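You operate a simulated robot arm through the tools that you are given. There is no shell and no other tool.

You run a simulated robot arm. Do the job below in one go: nothing can be reset, and whatever is moved stays where it is left.

TASK
Scoop 2 full scoops of peas from the covered pan into the square pan, then cover both.
Fine: use the blue scoop and leave it on the sealer table.
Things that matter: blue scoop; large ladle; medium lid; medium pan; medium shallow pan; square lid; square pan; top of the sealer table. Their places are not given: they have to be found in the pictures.

It is judged by the outcome, as a careful person would: the job done as asked, and still so three seconds after it is handed in. It fails if anything else is knocked over, pushed out of place, dropped, spilled or broken. Lids that push on must go on centred and level and be pressed home; caps that screw on are set level and turned clockwise until they are tight.

THE ROBOT
A 6-joint arm with a two-finger gripper, fixed in place. Base frame: the origin is at the foot of the arm, x ahead of it, y to its left, z up; the work surface is at about z = 0.88. Readings come in m, degrees, newtons and seconds.
Its first joint turns from -166.0 to 166.0 degrees. Payload 3.43 kg.
The TCP is the grasp point between the finger pads, 0.02 m short of the fingertips. In the tool frame z runs along the fingers and y along their closing line. Largest opening 0.19 m; the body of the gripper starts 0.248 m behind the TCP.
Orientation is that of the tool frame in the base frame, as a unit quaternion [w, x, y, z]. With the fingers straight down and closing along the base's y, the tool's x points along the base's -x, its y along +y and its z along -z.

THE INTERFACE
- The arm moves only by the tool nudge_tool. Its argument "steps" is a list of rows, each an object of numbers (a shift or turn left out is 0, a gripper value left out holds the last): "x", "y", "z": the shift along the tool's x, y, z in cm; "rx", "ry", "rz": the turn, a rotation vector about the tool's x, y, z in degrees; "fingers": the opening in per cent of the stroke, from 0 (shut) to 100 (fully open). In form: [{"x": .., "y": .., "z": .., "rx": .., "ry": .., "rz": .., "fingers": ..}, ...]. A call has 1 to 20 rows; each row shifts and turns the commanded pose from where the row before left it, along the tool's axes as they then stand. Each row takes 0.2 s and may step no farther than 0.05 m and 8.6 degrees from the row before; otherwise, or with a gripper value out of range, the whole call is refused. Where a pose cannot be reached the arm comes as near as it can. A force on the tool above 50 N (or 10 N above the force at the start of the call, whichever is more), or a blocked arm, ends the call early, and 0.2 s more pass. Each finger travels about 0.045 m/s and halts on what it meets, pressing with about 41 N; the grip force reading is that of the motor and also rises with nothing between the fingers. The clock runs only during rows and for 0.2 s after the last one: add rows that do not move to give the fingers time. The reply holds the time, the measured pose of the TCP, the force on the tool along the base axes, the opening and the grip force, in the units named above and with some noise, with the torque about the TCP (base axes, N m) and any sound that the robot's microphone picked up, and new pictures: "pictures" is both (left out), scene, wrist or none.
- Cameras (640 x 400 px; columns grow to the right, rows downward): "scene" is fixed at [0.4, 0.5009, 1.6875]; the picture's right is [-0.43, -0.90, 0.00], its down [-0.82, 0.40, -0.40] and it looks along [0.36, -0.17, -0.92] (base axes); focal length 257 px, centre (320, 200). "wrist" rides on the gripper at [0.07, -0.008, -0.288] in the tool frame; the picture's right is [0.12, 0.99, 0.00], its down [-0.96, 0.12, -0.25] and it looks along [-0.25, 0.03, 0.97] (tool axes); focal length 261 px, centre (320, 200).
- move_column(by): slides the trunk up (or, below 0, down) by that many m; the arm rides with it, the base frame stays. It gives what a move gives, with no picture.
- measure_at(camera, pixels): for up to 12 pixels [column, row] of the newest picture of that camera ("zoom" is the newest enlarged one), the place [x, y, z] in the base frame of the surface seen there, good to about 0.002 m. It takes no simulated time.
- inspect(camera, box): a new picture of the part [left, top, right, bottom] of that camera's present view, enlarged. It takes no simulated time.
- close_job(): hands the job in; it is judged then, once.

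Unless the task says otherwise, let go and move clear before handing in.

The tools are called as a command line: name --argument value ..., lists and objects as JSON in quotes. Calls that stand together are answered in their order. nudge_tool: Moves the arm, as the interface text tells. Its arguments: {"type":"object","properties":{"steps":{"type":"array","items":{"type":"object","properties":{"x":{"type":"number"},"y":{"type":"number"},"z":{"type":"number"},"rx":{"type":"number"},"ry":{"type":"number"},"rz":{"type":"number"},"fingers":{"type":"number"}}}},"pictures":{"type":"string","enum":["both","scene","wrist","none"]}},"required":["steps"]} The other tools are called the same way: move_column (by) slides the trunk up or down; measure_at (camera, pixels) gives the place of the surface under pixels of a picture; inspect (camera, box) takes an enlarged picture of a part of a camera's view; close_job () hands the job in.

At the start:

```text
time_s: 0.0
tool_pos: [0.7138, 0.0962, 1.2628]
orientation: [0.0, 0.0, 1.0, 0.0]
force: [-1.3, 0.2, 0.3]
moment: [0.04, -0.03, 0.03]
finger_gap: 0.1899
gripper_force: 0.0
trunk travel left (down, up): [-0.175, 0.065]
```

scene: 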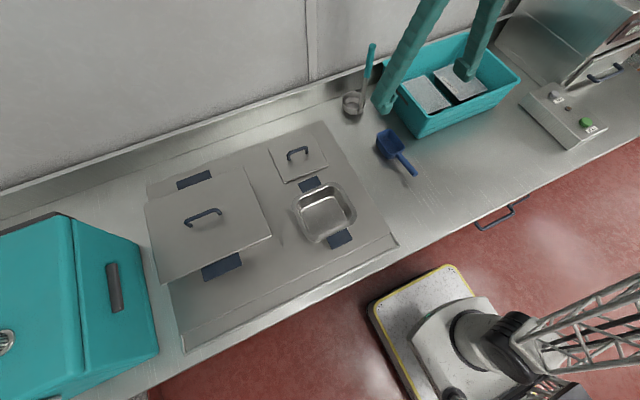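
wrist: 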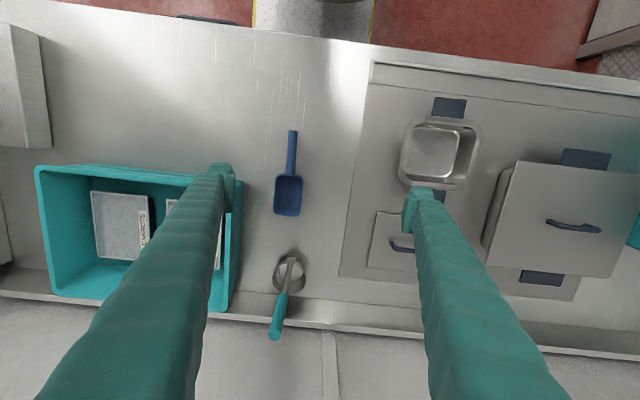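

The scene picture shows a covered pan (lid handle about 203,217), an empty square pan (about 325,212), a small square lid (about 298,158), the blue scoop (about 395,150) and a ladle (about 360,85). I'll enlarge these areas and measure them before moving.

inspect --camera "scene" --box '[130, 110, 410, 350]'

inspect --camera "wrist" --box '[220, 60, 640, 340]'

measure_at --camera "scene" --pixels '[[203, 217], [145, 207], [245, 168], [271, 236], [163, 283], [200, 235], [298, 150], [268, 149], [315, 135], [328, 163], [285, 182], [300, 165]]'

measure_at --camera "scene" --pixels '[[325, 210], [293, 200], [335, 182], [356, 212], [315, 243], [340, 238], [310, 184], [378, 135], [395, 150], [400, 160], [415, 174], [388, 140]]'

```text
1.67 times, centred on (270, 230) of scene
```

zoom: 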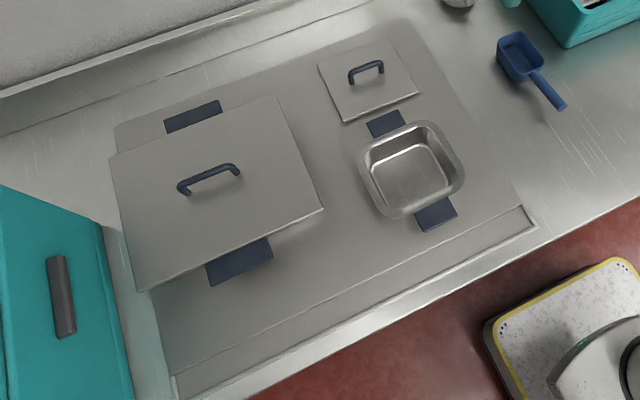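

```text
1.43 times, centred on (430, 200) of wrist
```

zoom: 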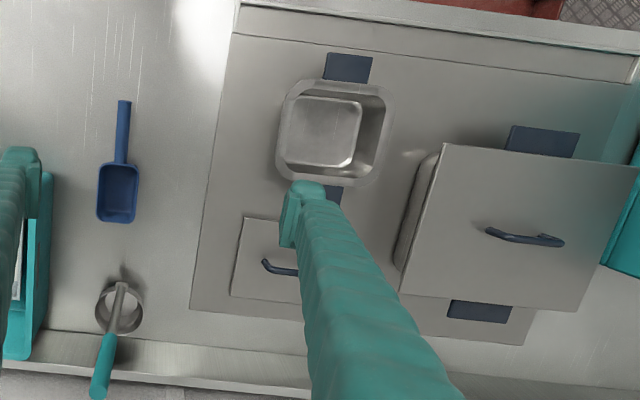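

```text
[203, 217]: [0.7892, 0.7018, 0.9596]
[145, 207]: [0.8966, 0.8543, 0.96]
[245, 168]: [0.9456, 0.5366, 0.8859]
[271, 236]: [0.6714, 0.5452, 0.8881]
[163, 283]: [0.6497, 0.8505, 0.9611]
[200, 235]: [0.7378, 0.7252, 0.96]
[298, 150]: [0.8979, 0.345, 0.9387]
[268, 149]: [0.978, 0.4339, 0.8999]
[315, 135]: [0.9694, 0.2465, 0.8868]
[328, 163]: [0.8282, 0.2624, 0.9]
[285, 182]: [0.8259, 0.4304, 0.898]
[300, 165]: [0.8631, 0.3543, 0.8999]
```

```text
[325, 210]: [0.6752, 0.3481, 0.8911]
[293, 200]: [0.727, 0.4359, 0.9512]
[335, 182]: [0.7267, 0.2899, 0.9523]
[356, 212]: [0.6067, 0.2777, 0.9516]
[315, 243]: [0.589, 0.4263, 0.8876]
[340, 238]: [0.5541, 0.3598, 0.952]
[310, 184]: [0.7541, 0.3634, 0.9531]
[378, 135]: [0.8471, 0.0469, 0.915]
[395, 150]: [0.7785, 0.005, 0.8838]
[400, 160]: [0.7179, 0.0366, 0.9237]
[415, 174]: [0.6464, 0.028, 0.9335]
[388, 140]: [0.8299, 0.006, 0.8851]
```

inspect --camera "scene" --box '[340, 20, 500, 190]'

inspect --camera "scene" --box '[135, 150, 285, 295]'

inspect --camera "scene" --box '[255, 110, 415, 260]'

inspect --camera "scene" --box '[480, 0, 640, 160]'

```text
2.35 times, centred on (420, 105) of scene
```

zoom: 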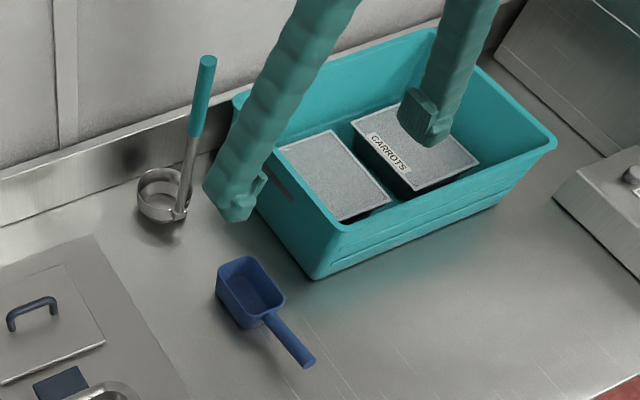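

```text
2.76 times, centred on (210, 222) of scene
```

zoom: 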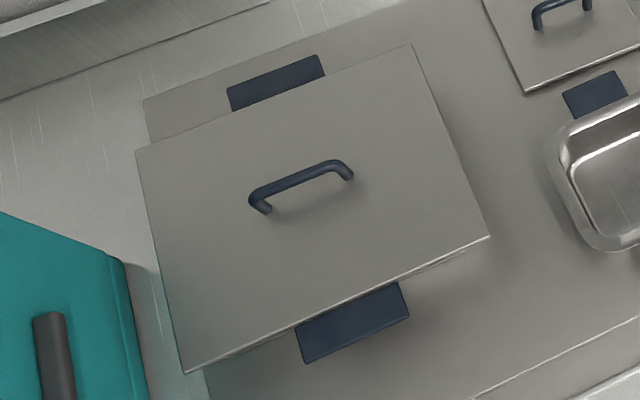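

```text
2.67 times, centred on (335, 185) of scene
```

zoom: 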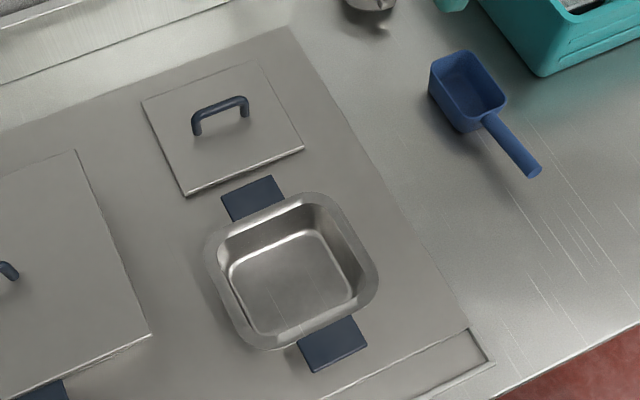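

```text
2.50 times, centred on (560, 80) of scene
```

zoom: 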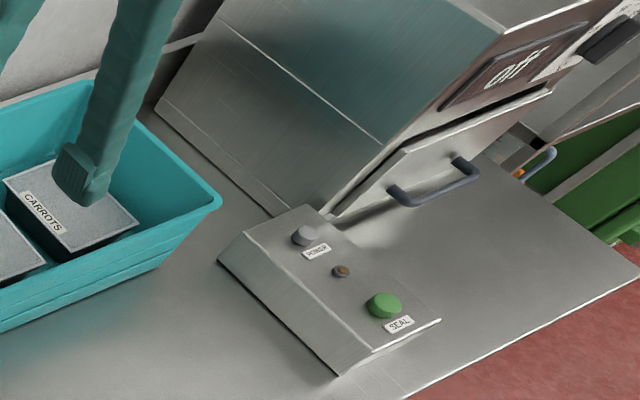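

The scoop lies open side up with its handle raised towards the robot, and both lid handles are bars running roughly along y. I'll now enlarge each item again and measure its outline.

inspect --camera "scene" --box '[135, 150, 285, 295]'

measure_at --camera "zoom" --pixels '[[137, 152], [411, 46], [489, 236], [186, 372], [252, 200], [300, 180], [342, 163], [276, 85], [355, 325], [260, 210], [351, 177], [310, 340]]'

measure_at --camera "scene" --pixels '[[147, 206], [244, 168], [269, 236], [166, 281], [288, 158], [303, 152], [270, 150], [313, 136], [327, 162], [286, 181], [290, 152], [306, 148]]'

measure_at --camera "wrist" --pixels '[[292, 132], [290, 150], [288, 170], [278, 180], [299, 180], [276, 213], [299, 213], [288, 200], [292, 135], [289, 177], [287, 216], [291, 160]]'

```text
2.76 times, centred on (210, 222) of scene
```

zoom: 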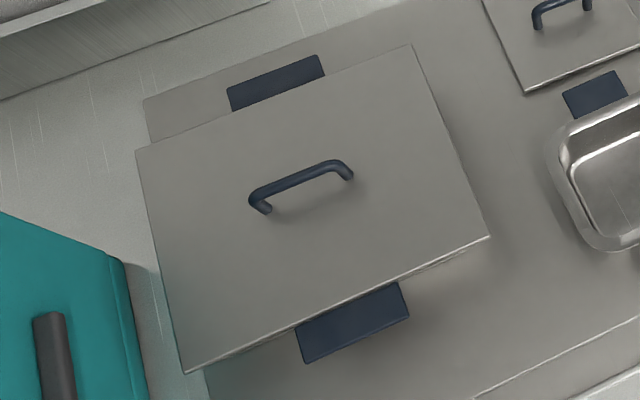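

```text
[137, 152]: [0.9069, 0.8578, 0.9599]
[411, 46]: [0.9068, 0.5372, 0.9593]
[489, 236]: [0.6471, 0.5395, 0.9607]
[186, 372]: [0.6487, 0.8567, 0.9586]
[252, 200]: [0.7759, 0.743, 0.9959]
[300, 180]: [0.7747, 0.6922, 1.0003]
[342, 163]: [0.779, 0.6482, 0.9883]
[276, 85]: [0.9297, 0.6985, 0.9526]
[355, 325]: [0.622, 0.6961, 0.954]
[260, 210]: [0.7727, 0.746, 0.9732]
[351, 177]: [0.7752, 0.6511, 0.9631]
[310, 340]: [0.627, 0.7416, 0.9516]
```

```text
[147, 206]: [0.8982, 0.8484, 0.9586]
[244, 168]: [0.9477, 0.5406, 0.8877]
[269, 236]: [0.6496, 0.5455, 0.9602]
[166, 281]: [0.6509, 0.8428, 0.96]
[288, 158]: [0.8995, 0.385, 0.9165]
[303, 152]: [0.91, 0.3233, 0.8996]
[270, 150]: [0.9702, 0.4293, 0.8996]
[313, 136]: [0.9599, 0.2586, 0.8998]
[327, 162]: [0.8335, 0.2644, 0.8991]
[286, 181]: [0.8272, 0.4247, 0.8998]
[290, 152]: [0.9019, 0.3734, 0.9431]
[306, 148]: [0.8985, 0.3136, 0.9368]
```

```text
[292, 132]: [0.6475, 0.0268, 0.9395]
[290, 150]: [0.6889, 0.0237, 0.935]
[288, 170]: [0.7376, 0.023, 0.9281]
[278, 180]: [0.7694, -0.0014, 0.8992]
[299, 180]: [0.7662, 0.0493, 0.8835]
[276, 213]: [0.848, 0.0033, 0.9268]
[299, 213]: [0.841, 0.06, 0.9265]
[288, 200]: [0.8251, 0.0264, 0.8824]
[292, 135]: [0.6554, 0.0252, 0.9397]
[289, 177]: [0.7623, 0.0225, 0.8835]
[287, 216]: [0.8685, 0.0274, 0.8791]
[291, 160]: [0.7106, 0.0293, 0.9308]
```

Medium lid: x 0.647–0.907, y 0.538–0.858, handle bar along y at about z 0.995. Next I need a free spot for it, so I'll measure the counter edges, mat edges, bin and ladle.

measure_at --camera "scene" --pixels '[[420, 137], [397, 100], [519, 80], [340, 150], [397, 245], [370, 190], [353, 105], [363, 60], [450, 215], [520, 180], [600, 135], [560, 148]]'

measure_at --camera "wrist" --pixels '[[36, 170], [180, 165], [235, 180], [240, 300], [340, 275], [372, 62], [300, 35], [100, 15], [50, 148], [290, 290], [305, 270], [250, 240]]'

inspect --camera "wrist" --box '[240, 100, 340, 350]'

```text
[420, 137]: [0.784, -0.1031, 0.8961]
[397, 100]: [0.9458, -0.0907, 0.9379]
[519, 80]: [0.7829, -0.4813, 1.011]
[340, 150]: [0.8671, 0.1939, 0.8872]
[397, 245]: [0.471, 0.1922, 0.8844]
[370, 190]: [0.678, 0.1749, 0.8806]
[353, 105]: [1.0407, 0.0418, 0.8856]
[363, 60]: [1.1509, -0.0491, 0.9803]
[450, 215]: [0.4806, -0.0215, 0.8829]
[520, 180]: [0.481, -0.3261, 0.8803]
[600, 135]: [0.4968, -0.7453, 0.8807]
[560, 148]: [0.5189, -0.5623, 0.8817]
```

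```text
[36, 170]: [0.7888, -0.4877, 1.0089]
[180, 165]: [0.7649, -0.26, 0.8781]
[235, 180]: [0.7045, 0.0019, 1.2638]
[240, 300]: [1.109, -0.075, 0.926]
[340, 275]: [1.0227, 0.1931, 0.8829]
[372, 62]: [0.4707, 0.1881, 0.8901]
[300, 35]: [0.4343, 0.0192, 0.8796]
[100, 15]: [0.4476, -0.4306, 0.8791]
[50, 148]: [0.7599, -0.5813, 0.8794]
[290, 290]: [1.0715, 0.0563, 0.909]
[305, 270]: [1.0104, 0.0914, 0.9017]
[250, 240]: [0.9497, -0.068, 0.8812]
```

```text
1.60 times, centred on (290, 225) of wrist
```

zoom: 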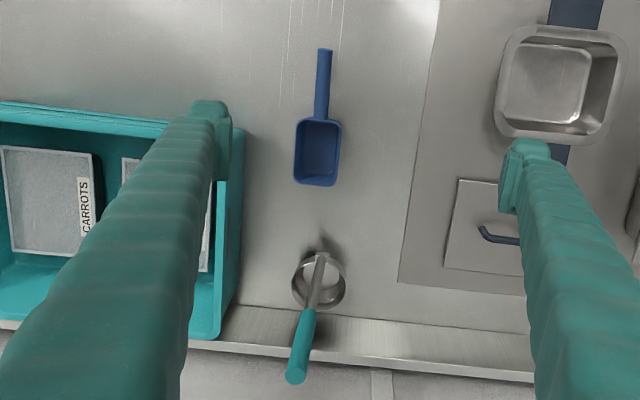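

The mat's right edge is near y 0.19, the counter's front edge near x 0.42 and the bin front near x 0.77. That leaves the counter in front of the bin, around (0.59, -0.21), free for the medium lid. I'll move the arm toward the lid handle first, staying high.

nudge_tool --steps '[{"x": 0.13, "y": 4.58, "z": 0.57, "fingers": 32}, {"x": 0.13, "y": 4.58, "z": 0.57}, {"x": 0.13, "y": 4.58, "z": 0.57}, {"x": 0.13, "y": 4.58, "z": 0.57}, {"x": 0.13, "y": 4.58, "z": 0.57}, {"x": 0.13, "y": 4.58, "z": 0.57}, {"x": 0.13, "y": 4.58, "z": 0.57}, {"x": 0.13, "y": 4.58, "z": 0.57}, {"x": 0.13, "y": 4.58, "z": 0.57}, {"x": 0.13, "y": 4.58, "z": 0.57}, {"x": 0.13, "y": 4.58, "z": 0.57}]' --pictures "none"

nudge_tool --steps '[{"rz": -8.1818}, {"rz": -8.1818}, {"rz": -8.1818}, {"rz": -8.1818}, {"rz": -8.1818}, {"rz": -8.1818}, {"rz": -8.1818}, {"rz": -8.1818}, {"rz": -8.1818}, {"rz": -8.1818}, {"rz": -8.182}, {"ry": -6.6667}, {"ry": -6.6667}, {"ry": -6.6667}]' --pictures "both"

```text
time_s: 2.4
tool_pos: [0.6976, 0.6001, 1.2]
orientation: [0.0, 0.0, 1.0, 0.0]
force: [-0.6, -1.2, 0.5]
moment: [0.18, -0.01, -0.02]
finger_gap: 0.0609
gripper_force: 0.0
trunk travel left (down, up): [-0.175, 0.065]
```

```text
time_s: 5.4
tool_pos: [0.6992, 0.6002, 1.1983]
orientation: [-0.123, 0.696, -0.696, -0.123]
force: [0.3, 0.4, 0.1]
moment: [-0.12, 0.04, 0.03]
finger_gap: 0.0608
gripper_force: 0.1
trunk travel left (down, up): [-0.175, 0.065]
```

scene: 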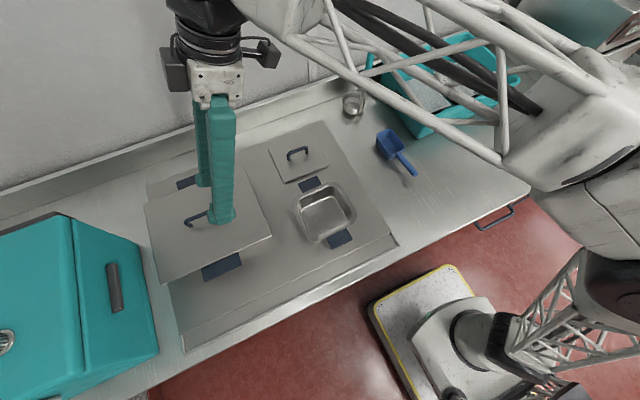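
wrist: 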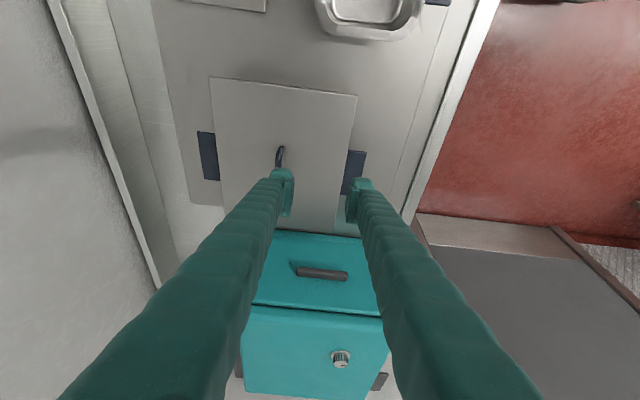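

The arm is in place with the fingers straddling the handle line (wrist view: handle at about 280,155), and the 20° outward tilt was reached. Moving to just above the handle.

nudge_tool --steps '[{"x": -0.88, "y": -1.54, "z": 3.26}, {"x": -0.88, "y": -1.54, "z": 3.26}, {"x": -0.88, "y": -1.54, "z": 3.26}, {"x": -0.88, "y": -1.54, "z": 3.26}, {"x": -0.88, "y": -1.54, "z": 3.26}, {}]' --pictures "both"

```text
time_s: 6.8
tool_pos: [0.7769, 0.698, 1.0599]
orientation: [0.124, -0.696, 0.697, 0.123]
force: [0.0, -0.6, -0.1]
moment: [-0.01, 0.03, -0.01]
finger_gap: 0.0605
gripper_force: 0.1
trunk travel left (down, up): [-0.175, 0.065]
```

scene: 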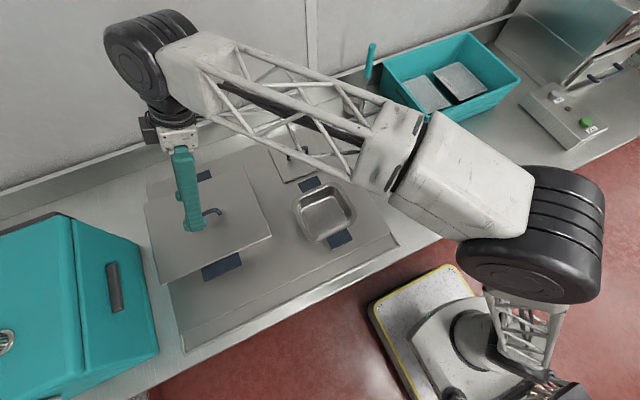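
wrist: 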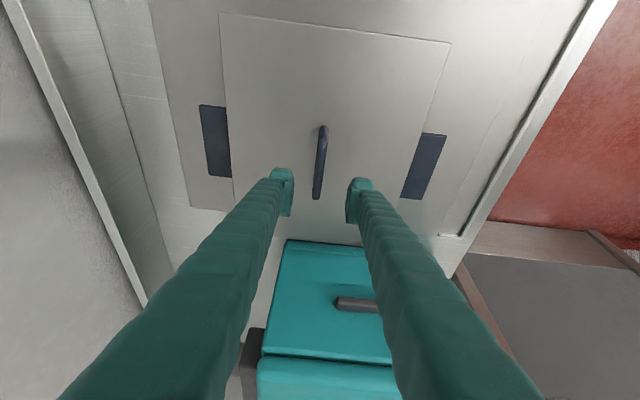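

The handle (wrist about 320,160) is centred between the fingers. I'll lower straight down onto it and close.

nudge_tool --steps '[{"x": 0.72, "z": 1.97}, {"x": 0.72, "z": 1.97}, {"x": 0.72, "z": 1.97}, {}]' --pictures "both"

```text
time_s: 7.8
tool_pos: [0.7766, 0.6962, 0.9972]
orientation: [-0.122, 0.697, -0.696, -0.123]
force: [-0.4, 0.5, -0.5]
moment: [0.0, 0.02, -0.01]
finger_gap: 0.0607
gripper_force: 0.1
trunk travel left (down, up): [-0.175, 0.065]
```

scene: 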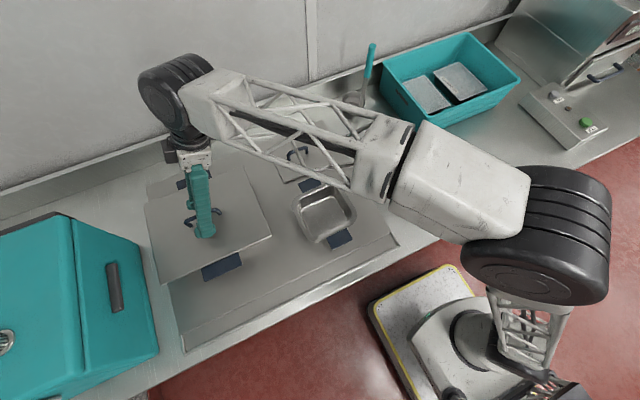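
wrist: 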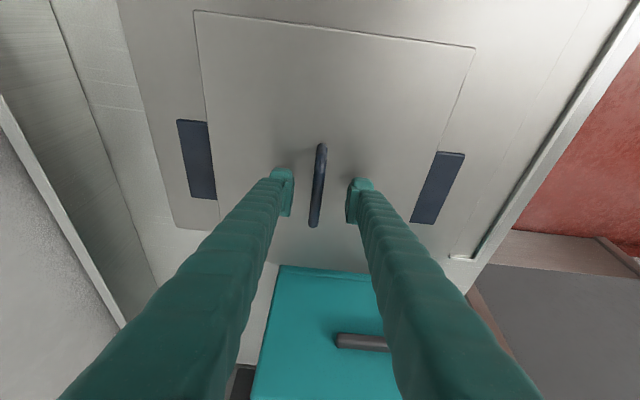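

The handle sits between the pads at the bar's height. Closing the fingers.

nudge_tool --steps '[{"fingers": 0}, {}, {}, {}, {}, {}]' --pictures "wrist"

```text
time_s: 9.2
tool_pos: [0.7762, 0.6963, 0.9979]
orientation: [0.123, -0.696, 0.696, 0.122]
force: [1.1, -0.5, -0.4]
moment: [0.06, 0.02, -0.02]
finger_gap: 0.0117
gripper_force: 40.9
trunk travel left (down, up): [-0.175, 0.065]
```

wrist: 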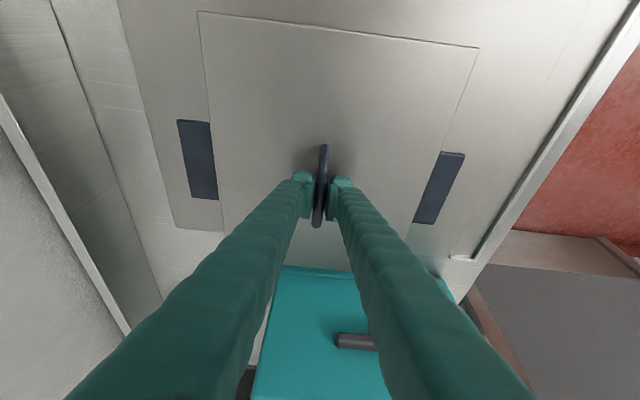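

The bar is gripped (gap 0.0117 m, 41 N). Lifting slowly straight up.

nudge_tool --steps '[{"x": -0.171, "z": -0.47}, {"x": -0.342, "z": -0.94}, {"x": -0.342, "z": -0.94}, {"x": -0.342, "z": -0.94}, {"x": -0.342, "z": -0.94}, {}]' --pictures "both"

```text
time_s: 10.6
tool_pos: [0.7752, 0.6962, 1.0414]
orientation: [-0.123, 0.697, -0.696, -0.123]
force: [0.2, 0.0, -5.1]
moment: [-0.03, 0.0, -0.01]
finger_gap: 0.0116
gripper_force: 41.1
trunk travel left (down, up): [-0.175, 0.065]
```

scene: 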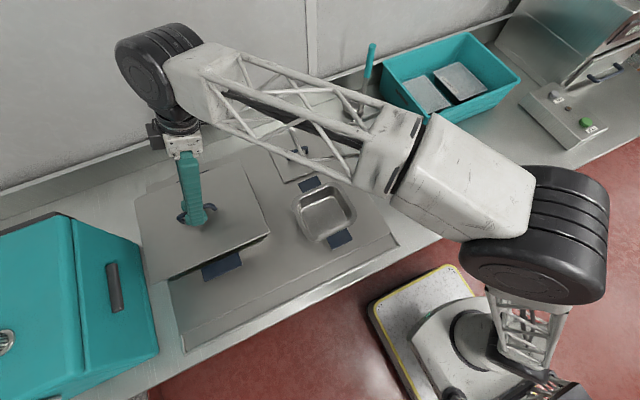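
wrist: 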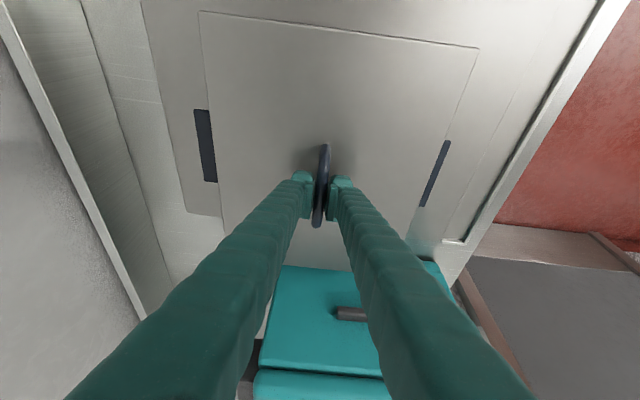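

The lid came up level (about 5 N). I'll raise it further and then carry it across toward the free counter in front of the bin.

nudge_tool --steps '[{"x": -1.026, "z": -2.82}, {"x": -1.026, "z": -2.82}, {"x": -1.026, "z": -2.82}, {"x": 3.04, "y": 0.68, "z": -1.106}, {"x": 3.04, "y": 0.68, "z": -1.106}, {"x": 3.04, "y": 0.68, "z": -1.106}, {"x": 3.04, "y": 0.68, "z": -1.106}, {"x": 3.04, "y": 0.68, "z": -1.106}, {"x": 3.04, "y": 0.68, "z": -1.106}, {"x": 3.04, "y": 0.68, "z": -1.106}, {"x": 3.04, "y": 0.68, "z": -1.106}, {"x": 3.04, "y": 0.68, "z": -1.106}, {"x": 3.04, "y": 0.68, "z": -1.106}, {"x": 3.04, "y": 0.68, "z": -1.106}, {"x": 3.04, "y": 0.68, "z": -1.106}, {"x": 3.04, "y": 0.68, "z": -1.106}, {"x": 3.04, "y": 0.68, "z": -1.106}]' --pictures "both"

```text
time_s: 14.2
tool_pos: [0.6823, 0.2438, 1.135]
orientation: [0.123, -0.696, 0.697, 0.123]
force: [0.2, 0.2, -4.5]
moment: [-0.09, 0.0, -0.01]
finger_gap: 0.0118
gripper_force: 41.0
trunk travel left (down, up): [-0.175, 0.065]
```

scene: 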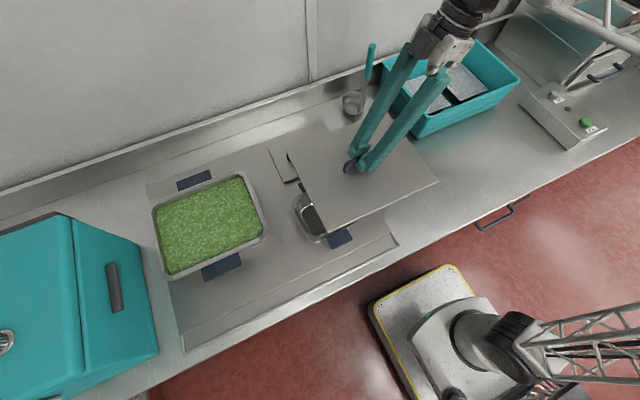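
wrist: 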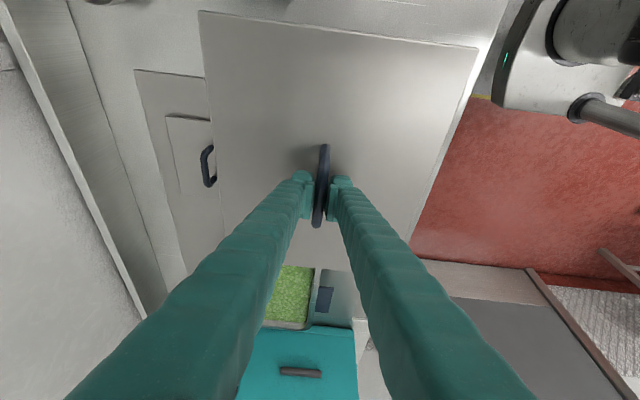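

The peas are now visible in the pan (scene about 208,222). I'll measure the pea level and pan rim, then carry the lid on.

measure_at --camera "scene" --pixels '[[208, 222], [180, 230], [235, 205], [165, 210], [240, 180], [258, 225], [180, 268], [190, 200], [215, 255], [155, 208], [241, 174], [267, 230]]'

nudge_tool --steps '[{"x": 3.04, "y": 0.68, "z": -1.106}, {"x": 3.04, "y": 0.68, "z": -1.106}, {"x": 3.04, "y": 0.68, "z": -1.106}, {"x": 3.04, "y": 0.68, "z": -1.106}, {"x": 3.04, "y": 0.68, "z": -1.106}, {"x": 3.04, "y": 0.68, "z": -1.106}, {"x": 3.04, "y": 0.68, "z": -1.106}, {"x": 3.04, "y": 0.68, "z": -1.106}, {"x": 3.04, "y": 0.68, "z": -1.106}, {"x": 3.04, "y": 0.68, "z": -1.106}, {"x": 3.04, "y": 0.68, "z": -1.106}, {"x": 3.04, "y": 0.68, "z": -1.106}, {"x": 3.04, "y": 0.68, "z": -1.106}, {"x": 3.04, "y": 0.68, "z": -1.106}, {}]' --pictures "both"

```text
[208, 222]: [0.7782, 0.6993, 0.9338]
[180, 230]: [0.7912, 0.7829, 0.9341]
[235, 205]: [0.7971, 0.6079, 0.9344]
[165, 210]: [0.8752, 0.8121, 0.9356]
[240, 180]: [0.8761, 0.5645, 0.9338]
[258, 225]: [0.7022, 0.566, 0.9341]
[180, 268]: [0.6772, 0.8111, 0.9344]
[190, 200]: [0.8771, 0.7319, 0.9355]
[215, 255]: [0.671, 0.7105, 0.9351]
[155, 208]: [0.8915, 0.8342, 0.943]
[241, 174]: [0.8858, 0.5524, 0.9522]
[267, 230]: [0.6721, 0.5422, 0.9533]
```

```text
time_s: 17.4
tool_pos: [0.5859, -0.2091, 1.1338]
orientation: [-0.123, 0.697, -0.696, -0.124]
force: [-0.4, 0.0, -4.2]
moment: [-0.01, 0.06, 0.06]
finger_gap: 0.0117
gripper_force: 41.3
trunk travel left (down, up): [-0.175, 0.065]
```

scene: 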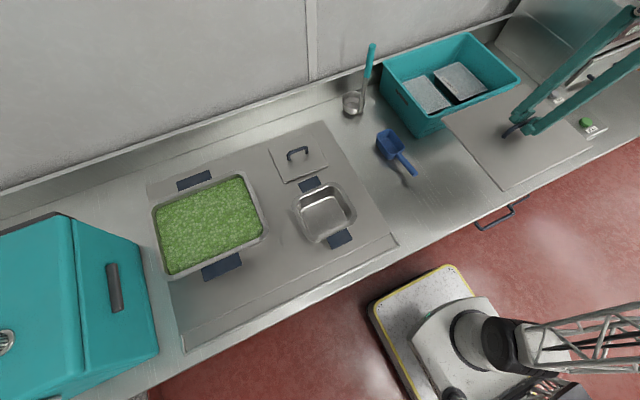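
wrist: 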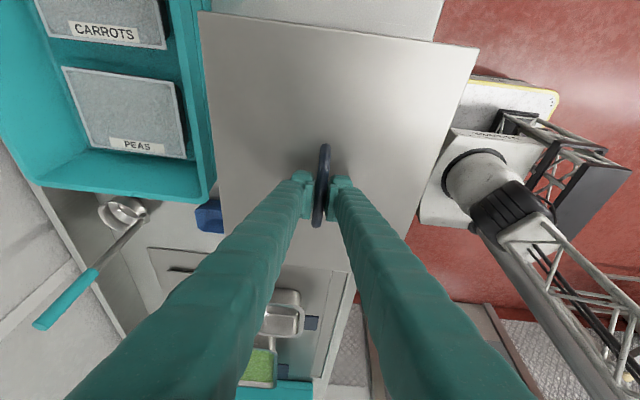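

The lid is over the free counter (TCP 0.586, -0.209), clear of the bin front and the scoop. Lowering it.

nudge_tool --steps '[{"x": 1.026, "z": 2.82}, {"x": 1.026, "z": 2.82}, {"x": 1.026, "z": 2.82}, {"x": 1.026, "z": 2.82}, {"x": 1.026, "z": 2.82}, {"x": 0.684, "z": 1.88}, {"x": 0.342, "z": 0.94}, {}]' --pictures "both"

```text
time_s: 19.2
tool_pos: [0.586, -0.21, 0.953]
orientation: [0.122, -0.696, 0.697, 0.123]
force: [0.6, 0.6, -4.7]
moment: [0.01, -0.01, 0.03]
finger_gap: 0.0117
gripper_force: 40.7
trunk travel left (down, up): [-0.175, 0.065]
```

scene: 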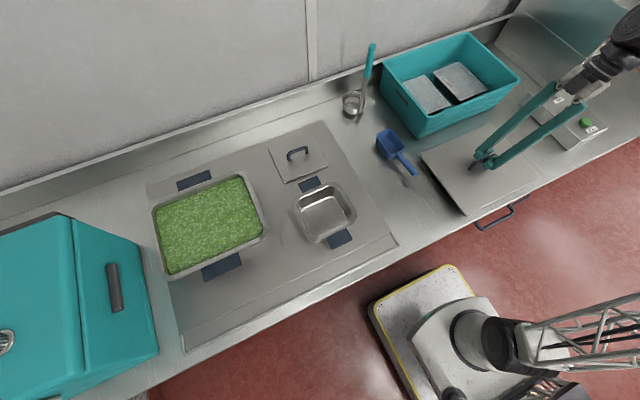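
wrist: 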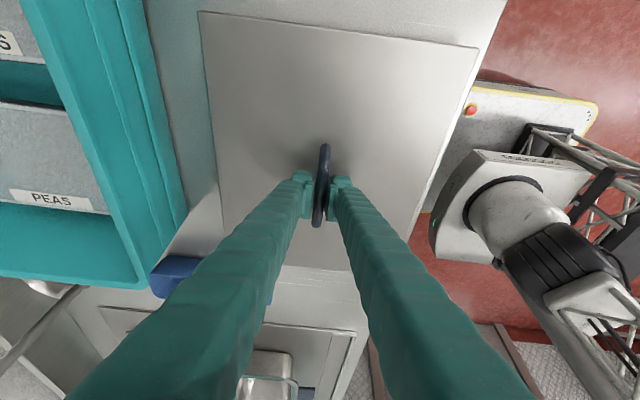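

The lid hangs level with clear space all round. Lowering slowly until contact.

nudge_tool --steps '[{"x": 0.171, "z": 0.47}, {"x": 0.171, "z": 0.47}, {"x": 0.1026, "z": 0.282}, {"x": 0.1026, "z": 0.282}, {"x": 0.0684, "z": 0.188}, {"x": 0.0684, "z": 0.188}, {}]' --pictures "none"

```text
time_s: 20.8
tool_pos: [0.5863, -0.2101, 0.9337]
orientation: [-0.122, 0.697, -0.696, -0.123]
force: [0.6, 0.2, -5.7]
moment: [0.01, 0.01, 0.04]
finger_gap: 0.0115
gripper_force: 40.8
trunk travel left (down, up): [-0.175, 0.065]
```

nudge_tool --steps '[{"x": 0.0342, "z": 0.094}, {"x": 0.0342, "z": 0.094}, {"x": 0.0342, "z": 0.094}, {}]' --pictures "none"

```text
time_s: 21.8
tool_pos: [0.5861, -0.2103, 0.9317]
orientation: [-0.122, 0.696, -0.696, -0.123]
force: [-0.5, -1.3, 9.0]
moment: [0.04, 0.01, 0.0]
finger_gap: 0.012
gripper_force: 40.7
trunk travel left (down, up): [-0.175, 0.065]
```

The force flipped to +9 N, so the lid has settled on the counter. Releasing and retreating straight up.

nudge_tool --steps '[{"x": -0.0342, "z": -0.094}, {"fingers": 32}, {}, {}, {}, {"x": -0.684, "z": -1.88}, {"x": -1.026, "z": -2.82}, {"x": -1.026, "z": -2.82}, {"x": -1.026, "z": -2.82}, {}]' --pictures "both"

```text
time_s: 24.0
tool_pos: [0.5859, -0.2086, 1.0419]
orientation: [-0.123, 0.697, -0.696, -0.123]
force: [0.1, 0.3, 0.5]
moment: [-0.02, 0.0, 0.0]
finger_gap: 0.0608
gripper_force: 0.0
trunk travel left (down, up): [-0.175, 0.065]
```

scene: 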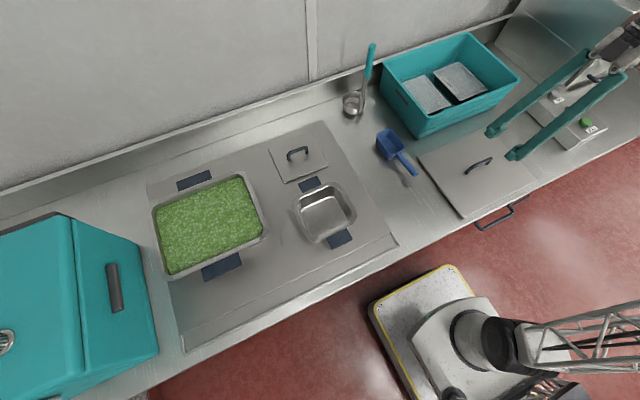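
wrist: 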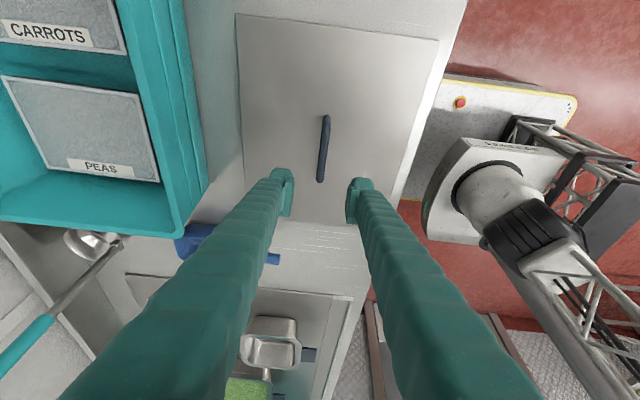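

The medium lid rests flat on the counter, and the scoop is untouched at about (395,150). I'll enlarge the scoop and measure it for grasping.

inspect --camera "scene" --box '[360, 115, 440, 190]'

measure_at --camera "scene" --pixels '[[400, 156], [404, 161], [408, 166], [412, 171], [416, 175], [376, 136], [390, 129], [403, 148], [385, 158], [391, 145], [397, 152], [378, 150]]'

```text
5.33 times, centred on (400, 152) of scene
```

zoom: 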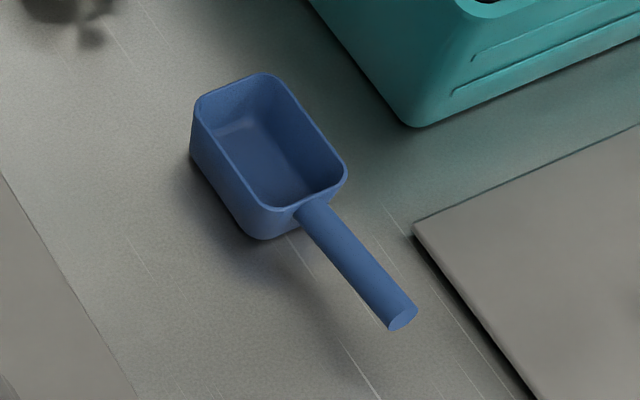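

```text
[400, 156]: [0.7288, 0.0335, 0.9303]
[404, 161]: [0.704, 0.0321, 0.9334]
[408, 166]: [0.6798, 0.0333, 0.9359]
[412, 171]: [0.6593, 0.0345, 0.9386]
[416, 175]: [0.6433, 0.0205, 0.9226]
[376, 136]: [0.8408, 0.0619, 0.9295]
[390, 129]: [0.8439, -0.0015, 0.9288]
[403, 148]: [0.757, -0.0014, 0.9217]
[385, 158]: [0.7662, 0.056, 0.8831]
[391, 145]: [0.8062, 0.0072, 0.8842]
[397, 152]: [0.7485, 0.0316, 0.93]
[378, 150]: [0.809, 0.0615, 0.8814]
```

measure_at --camera "zoom" --pixels '[[196, 105], [262, 73], [347, 175], [272, 208], [312, 218], [350, 265], [395, 315], [260, 160], [230, 120], [240, 230], [330, 240], [375, 290]]'

inspect --camera "wrist" --box '[160, 200, 300, 300]'

```text
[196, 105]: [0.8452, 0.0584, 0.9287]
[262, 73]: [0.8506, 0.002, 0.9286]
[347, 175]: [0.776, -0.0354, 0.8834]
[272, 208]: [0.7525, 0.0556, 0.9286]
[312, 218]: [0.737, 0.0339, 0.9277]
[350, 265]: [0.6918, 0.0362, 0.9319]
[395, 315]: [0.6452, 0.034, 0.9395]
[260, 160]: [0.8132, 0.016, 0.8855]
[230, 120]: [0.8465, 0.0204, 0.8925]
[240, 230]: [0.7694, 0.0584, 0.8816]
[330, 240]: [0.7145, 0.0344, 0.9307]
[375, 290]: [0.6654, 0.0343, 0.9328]
```

```text
4.00 times, centred on (230, 250) of wrist
```

zoom: 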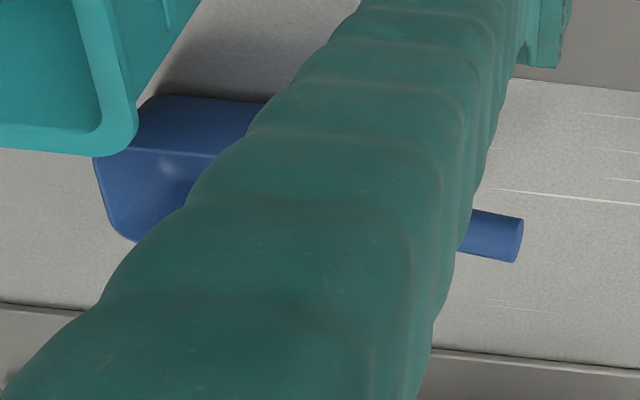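

The scoop's bowl spans x 0.748–0.851 and y 0.00–0.06, with its bottom at 0.882. The handle runs from x 0.642 to 0.737 at y ≈ 0.027 and z ≈ 0.926. I'll back up, square the gripper and tilt it so it points forward and down at 40° to the handle, which gives good pitch for scooping.

nudge_tool --steps '[{"x": -1.37, "z": -3.76}, {"x": -1.37, "z": -3.76}, {"x": -1.37, "z": -3.76}, {"ry": 6.6667}, {"ry": 6.6667}, {"ry": 6.6667}, {"rz": 8.1818}, {"rz": 8.1818}, {"rz": 8.1818}, {"rz": 8.1818}, {"rz": 8.1818}, {"rz": 8.1818}, {"rz": 8.1818}, {"rz": 8.1818}, {"rz": 8.1818}, {"rz": 8.1818}, {"rz": 8.182}, {}]' --pictures "none"

nudge_tool --steps '[{"x": -0.28, "y": 4.77, "z": 0.84, "fingers": 30}, {"x": -0.28, "y": 4.77, "z": 0.84}, {"x": -0.28, "y": 4.77, "z": 0.84}, {"x": -0.28, "y": 4.77, "z": 0.84}, {"x": -0.28, "y": 4.77, "z": 0.84}, {"ry": -8.3333}, {"ry": -8.3333}, {"ry": -8.3333}, {"ry": -8.3333}, {"ry": -8.3333}, {"ry": -8.3333}, {}]' --pictures "both"

```text
time_s: 27.8
tool_pos: [0.5851, -0.2093, 1.1614]
orientation: [0.0, 0.0, 1.0, 0.001]
force: [-0.2, -0.1, 0.3]
moment: [0.0, -0.03, -0.02]
finger_gap: 0.061
gripper_force: 0.1
trunk travel left (down, up): [-0.175, 0.065]
```

```text
time_s: 30.4
tool_pos: [0.5998, 0.0289, 1.1204]
orientation: [0.423, 0.001, 0.906, -0.001]
force: [-0.3, 0.1, -0.1]
moment: [0.02, 0.0, -0.04]
finger_gap: 0.0568
gripper_force: 0.0
trunk travel left (down, up): [-0.175, 0.065]
```

scene: 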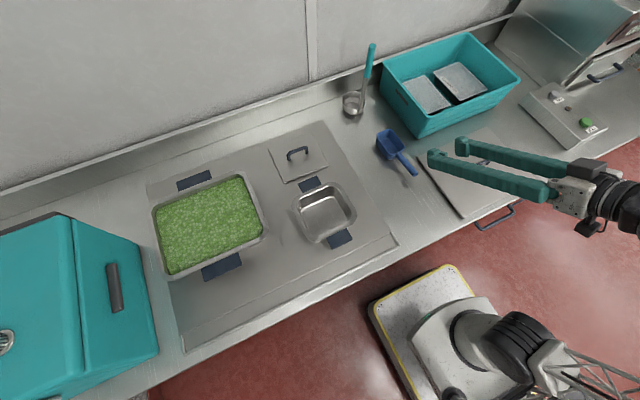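
wrist: 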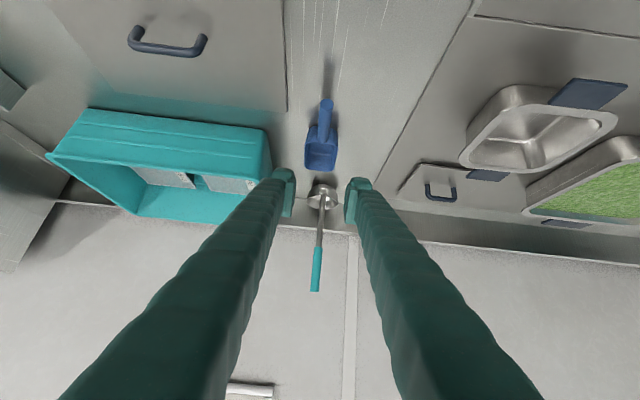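

The pose was reached, with the gripper pointing forward and down 40°. The wrist view shows the scoop at (322,140) between the fingers, so I'll measure the handle axis from here.

inspect --camera "wrist" --box '[280, 80, 380, 200]'

measure_at --camera "wrist" --pixels '[[326, 100], [326, 104], [321, 104], [331, 104], [326, 112], [326, 120], [320, 112], [332, 112], [325, 128], [322, 150], [306, 150], [338, 150]]'

```text
3.33 times, centred on (330, 140) of wrist
```

zoom: 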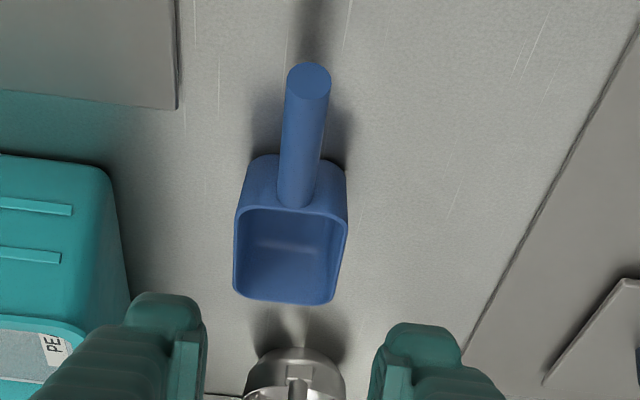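

```text
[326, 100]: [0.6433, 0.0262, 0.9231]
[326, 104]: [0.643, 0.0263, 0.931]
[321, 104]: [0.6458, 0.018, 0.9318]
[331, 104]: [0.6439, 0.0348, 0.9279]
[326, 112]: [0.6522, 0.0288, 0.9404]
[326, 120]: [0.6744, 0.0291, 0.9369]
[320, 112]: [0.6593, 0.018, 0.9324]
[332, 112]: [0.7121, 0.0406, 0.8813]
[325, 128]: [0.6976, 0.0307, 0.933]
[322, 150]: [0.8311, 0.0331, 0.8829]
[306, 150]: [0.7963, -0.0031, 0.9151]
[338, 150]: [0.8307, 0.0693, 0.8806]
```

The handle end is centred at y 0.0265, z 0.9315, about 18 mm across. Moving to the approach point, then sliding in along the tool axis.

nudge_tool --steps '[{"x": 3.12, "y": -0.06, "z": 2.97}, {"x": 3.12, "y": -0.06, "z": 2.97}, {"x": 3.12, "y": -0.06, "z": 2.97}, {"z": 2.5}, {"z": 2.5}, {}]' --pictures "both"

```text
time_s: 31.8
tool_pos: [0.6456, 0.0273, 0.959]
orientation: [0.423, -0.001, 0.906, 0.0]
force: [0.0, -1.1, 0.2]
moment: [-0.02, -0.04, 0.04]
finger_gap: 0.0569
gripper_force: 0.0
trunk travel left (down, up): [-0.175, 0.065]
```

scene: 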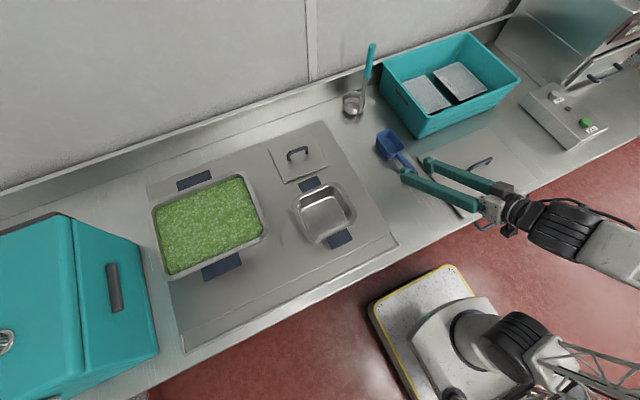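
wrist: 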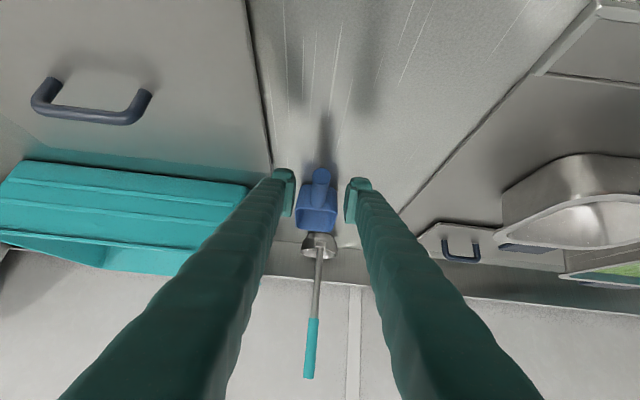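

Aligned: the handle (wrist about 320,180) sits midway between the fingers. Sliding in the last 5 cm and closing.

nudge_tool --steps '[{"z": 1.7}, {"z": 1.7}, {"z": 1.68}, {}, {"fingers": 0}, {}, {}, {}, {}, {}]' --pictures "both"

```text
time_s: 34.0
tool_pos: [0.6847, 0.0257, 0.9255]
orientation: [0.423, 0.0, 0.906, 0.0]
force: [-0.7, 0.1, -0.7]
moment: [-0.01, 0.06, 0.01]
finger_gap: 0.0199
gripper_force: 40.6
trunk travel left (down, up): [-0.175, 0.065]
```

scene: 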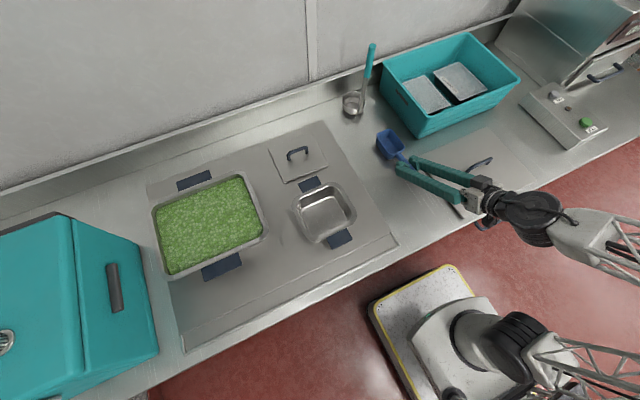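
wrist: 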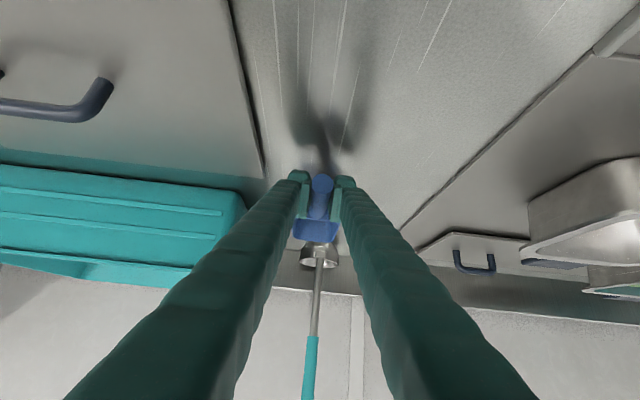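

The scoop handle is gripped (gap 0.0199 m, 41 N). Lifting straight up.

nudge_tool --steps '[{"x": -0.766, "z": -0.643}, {"x": -0.766, "z": -0.643}, {"x": -3.06, "z": -2.57}, {"x": -3.06, "z": -2.57}, {"x": -3.06, "z": -2.57}, {"x": -3.06, "z": -2.57}, {}]' --pictures "both"

```text
time_s: 35.6
tool_pos: [0.6841, 0.0263, 1.1018]
orientation: [0.423, 0.0, 0.906, 0.0]
force: [0.0, 1.3, -1.0]
moment: [-0.01, 0.1, -0.02]
finger_gap: 0.02
gripper_force: 41.2
out of reach, approached as far as the arm can: row 2
trunk travel left (down, up): [-0.175, 0.065]
```

scene: 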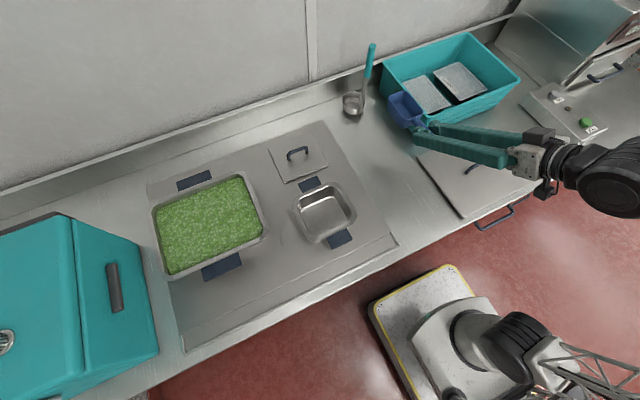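
wrist: 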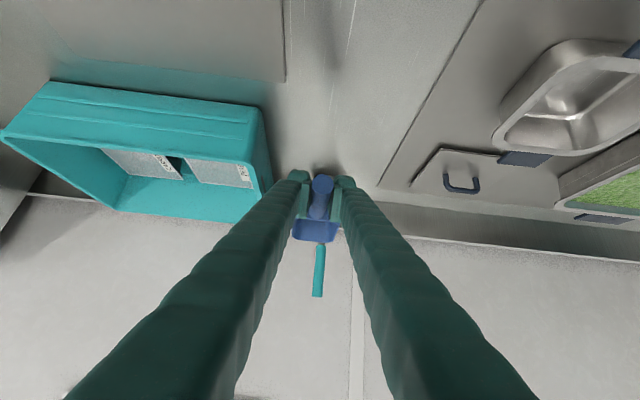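

The scoop is held and level (load about 1 N). I'll raise it a bit, yaw it to point along +y and carry it toward the pea pan.

nudge_tool --steps '[{"x": -2.3, "z": -1.93}, {"x": -2.3, "z": -1.93}, {"rx": -6.2676, "rz": -5.2592}, {"rx": -6.2676, "rz": -5.2592}, {"rx": -6.2676, "rz": -5.2592}, {"rx": -6.2676, "rz": -5.2592}, {"rx": -6.2676, "rz": -5.2592}, {"rx": -6.2676, "rz": -5.2592}, {"rx": -6.2676, "rz": -5.2592}, {"rx": -6.2676, "rz": -5.2592}, {"rx": -6.2676, "rz": -5.2592}, {"rx": -6.2676, "rz": -5.2592}, {"rx": -6.2676, "rz": -5.2592}, {}]' --pictures "both"

```text
time_s: 38.6
tool_pos: [0.6847, 0.0257, 1.1618]
orientation: [-0.298, 0.642, -0.64, -0.3]
force: [-0.1, -0.3, -0.3]
moment: [-0.05, 0.06, 0.03]
finger_gap: 0.0205
gripper_force: 41.0
trunk travel left (down, up): [-0.175, 0.065]
```

scene: 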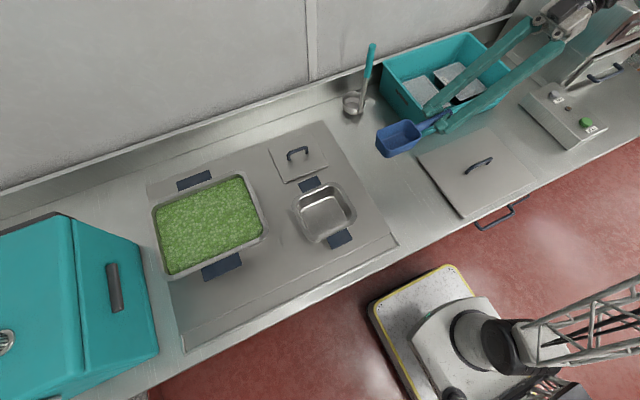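
wrist: 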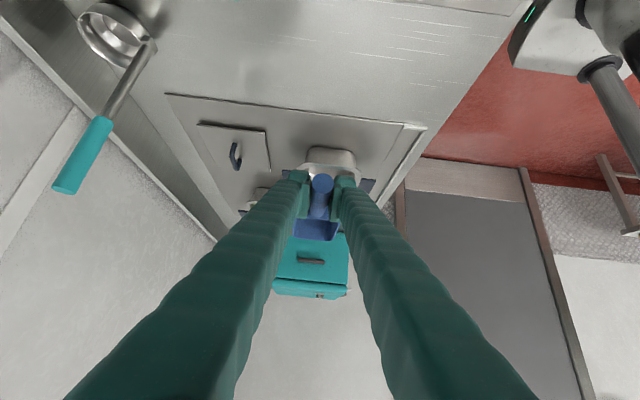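

The yaw worked and the scoop points along +y. I'll measure its rim against the TCP, then move on toward the pea pan.

inspect --camera "scene" --box '[360, 100, 460, 180]'

measure_at --camera "scene" --pixels '[[379, 136], [411, 122], [420, 136], [388, 150], [400, 137], [385, 155], [377, 138], [378, 147], [384, 146]]'

```text
5.00 times, centred on (410, 140) of scene
```

zoom: 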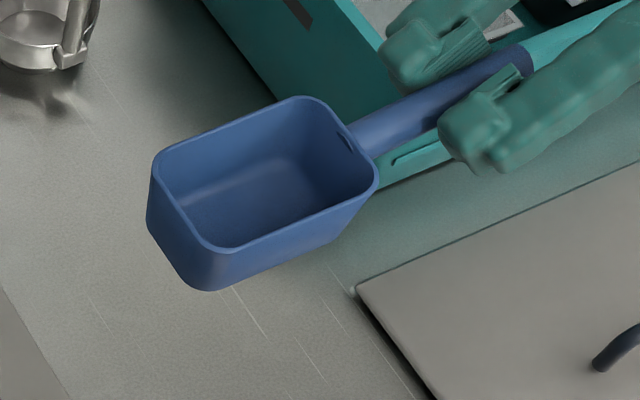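

```text
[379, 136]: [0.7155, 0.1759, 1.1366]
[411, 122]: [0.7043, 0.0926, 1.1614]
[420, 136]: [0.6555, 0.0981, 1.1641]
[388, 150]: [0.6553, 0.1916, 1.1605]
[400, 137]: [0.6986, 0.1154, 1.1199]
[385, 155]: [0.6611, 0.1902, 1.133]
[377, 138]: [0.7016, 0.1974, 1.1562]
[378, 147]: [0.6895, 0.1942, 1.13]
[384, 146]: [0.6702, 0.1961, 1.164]
```

The front rim is 0.170 m ahead of the TCP and the bowl is level. Carrying it to the near side of the pea pan and pitching the nose down 60° above the rim.

nudge_tool --steps '[{"x": -2.958, "y": -0.503, "z": 3.709}, {"x": -2.958, "y": -0.503, "z": 3.709}, {"x": -2.958, "y": -0.503, "z": 3.709}, {"x": -2.958, "y": -0.503, "z": 3.709}, {"x": -2.958, "y": -0.503, "z": 3.709}, {"x": -2.958, "y": -0.503, "z": 3.709}, {"x": -2.958, "y": -0.503, "z": 3.709}, {"x": -2.958, "y": -0.503, "z": 3.709}, {"x": -2.958, "y": -0.503, "z": 3.709}, {"x": -2.958, "y": -0.503, "z": 3.709}, {"ry": 7.5}, {"ry": 7.5}, {"ry": 7.5}, {"ry": 7.5}, {"ry": 7.5}, {"ry": 7.5}, {"ry": 7.5}, {"ry": 7.5}, {}]' --pictures "both"

```text
time_s: 42.6
tool_pos: [0.7347, 0.5013, 1.151]
orientation: [0.064, 0.704, -0.704, 0.061]
force: [0.6, 0.9, -0.6]
moment: [-0.11, 0.07, 0.01]
finger_gap: 0.0201
gripper_force: 41.0
trunk travel left (down, up): [-0.175, 0.065]
```

scene: 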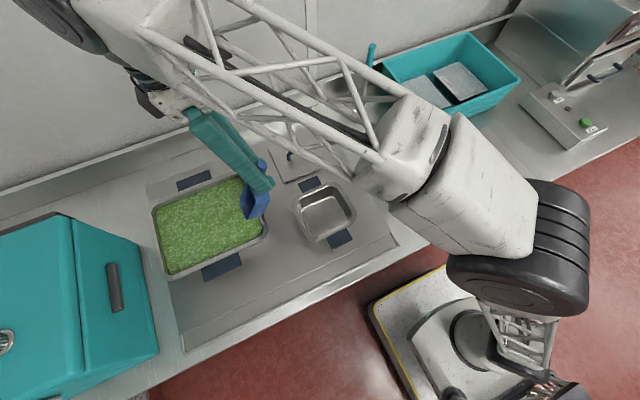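
wrist: 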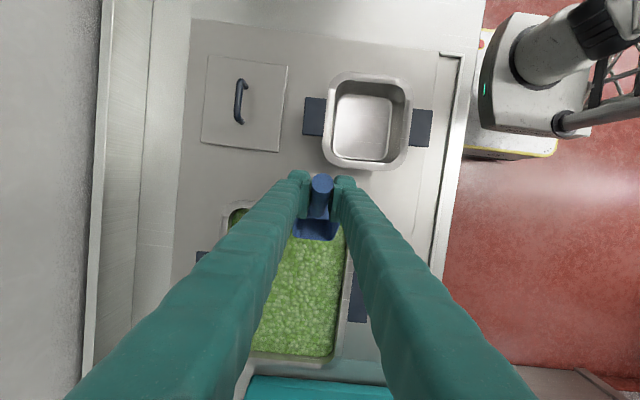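

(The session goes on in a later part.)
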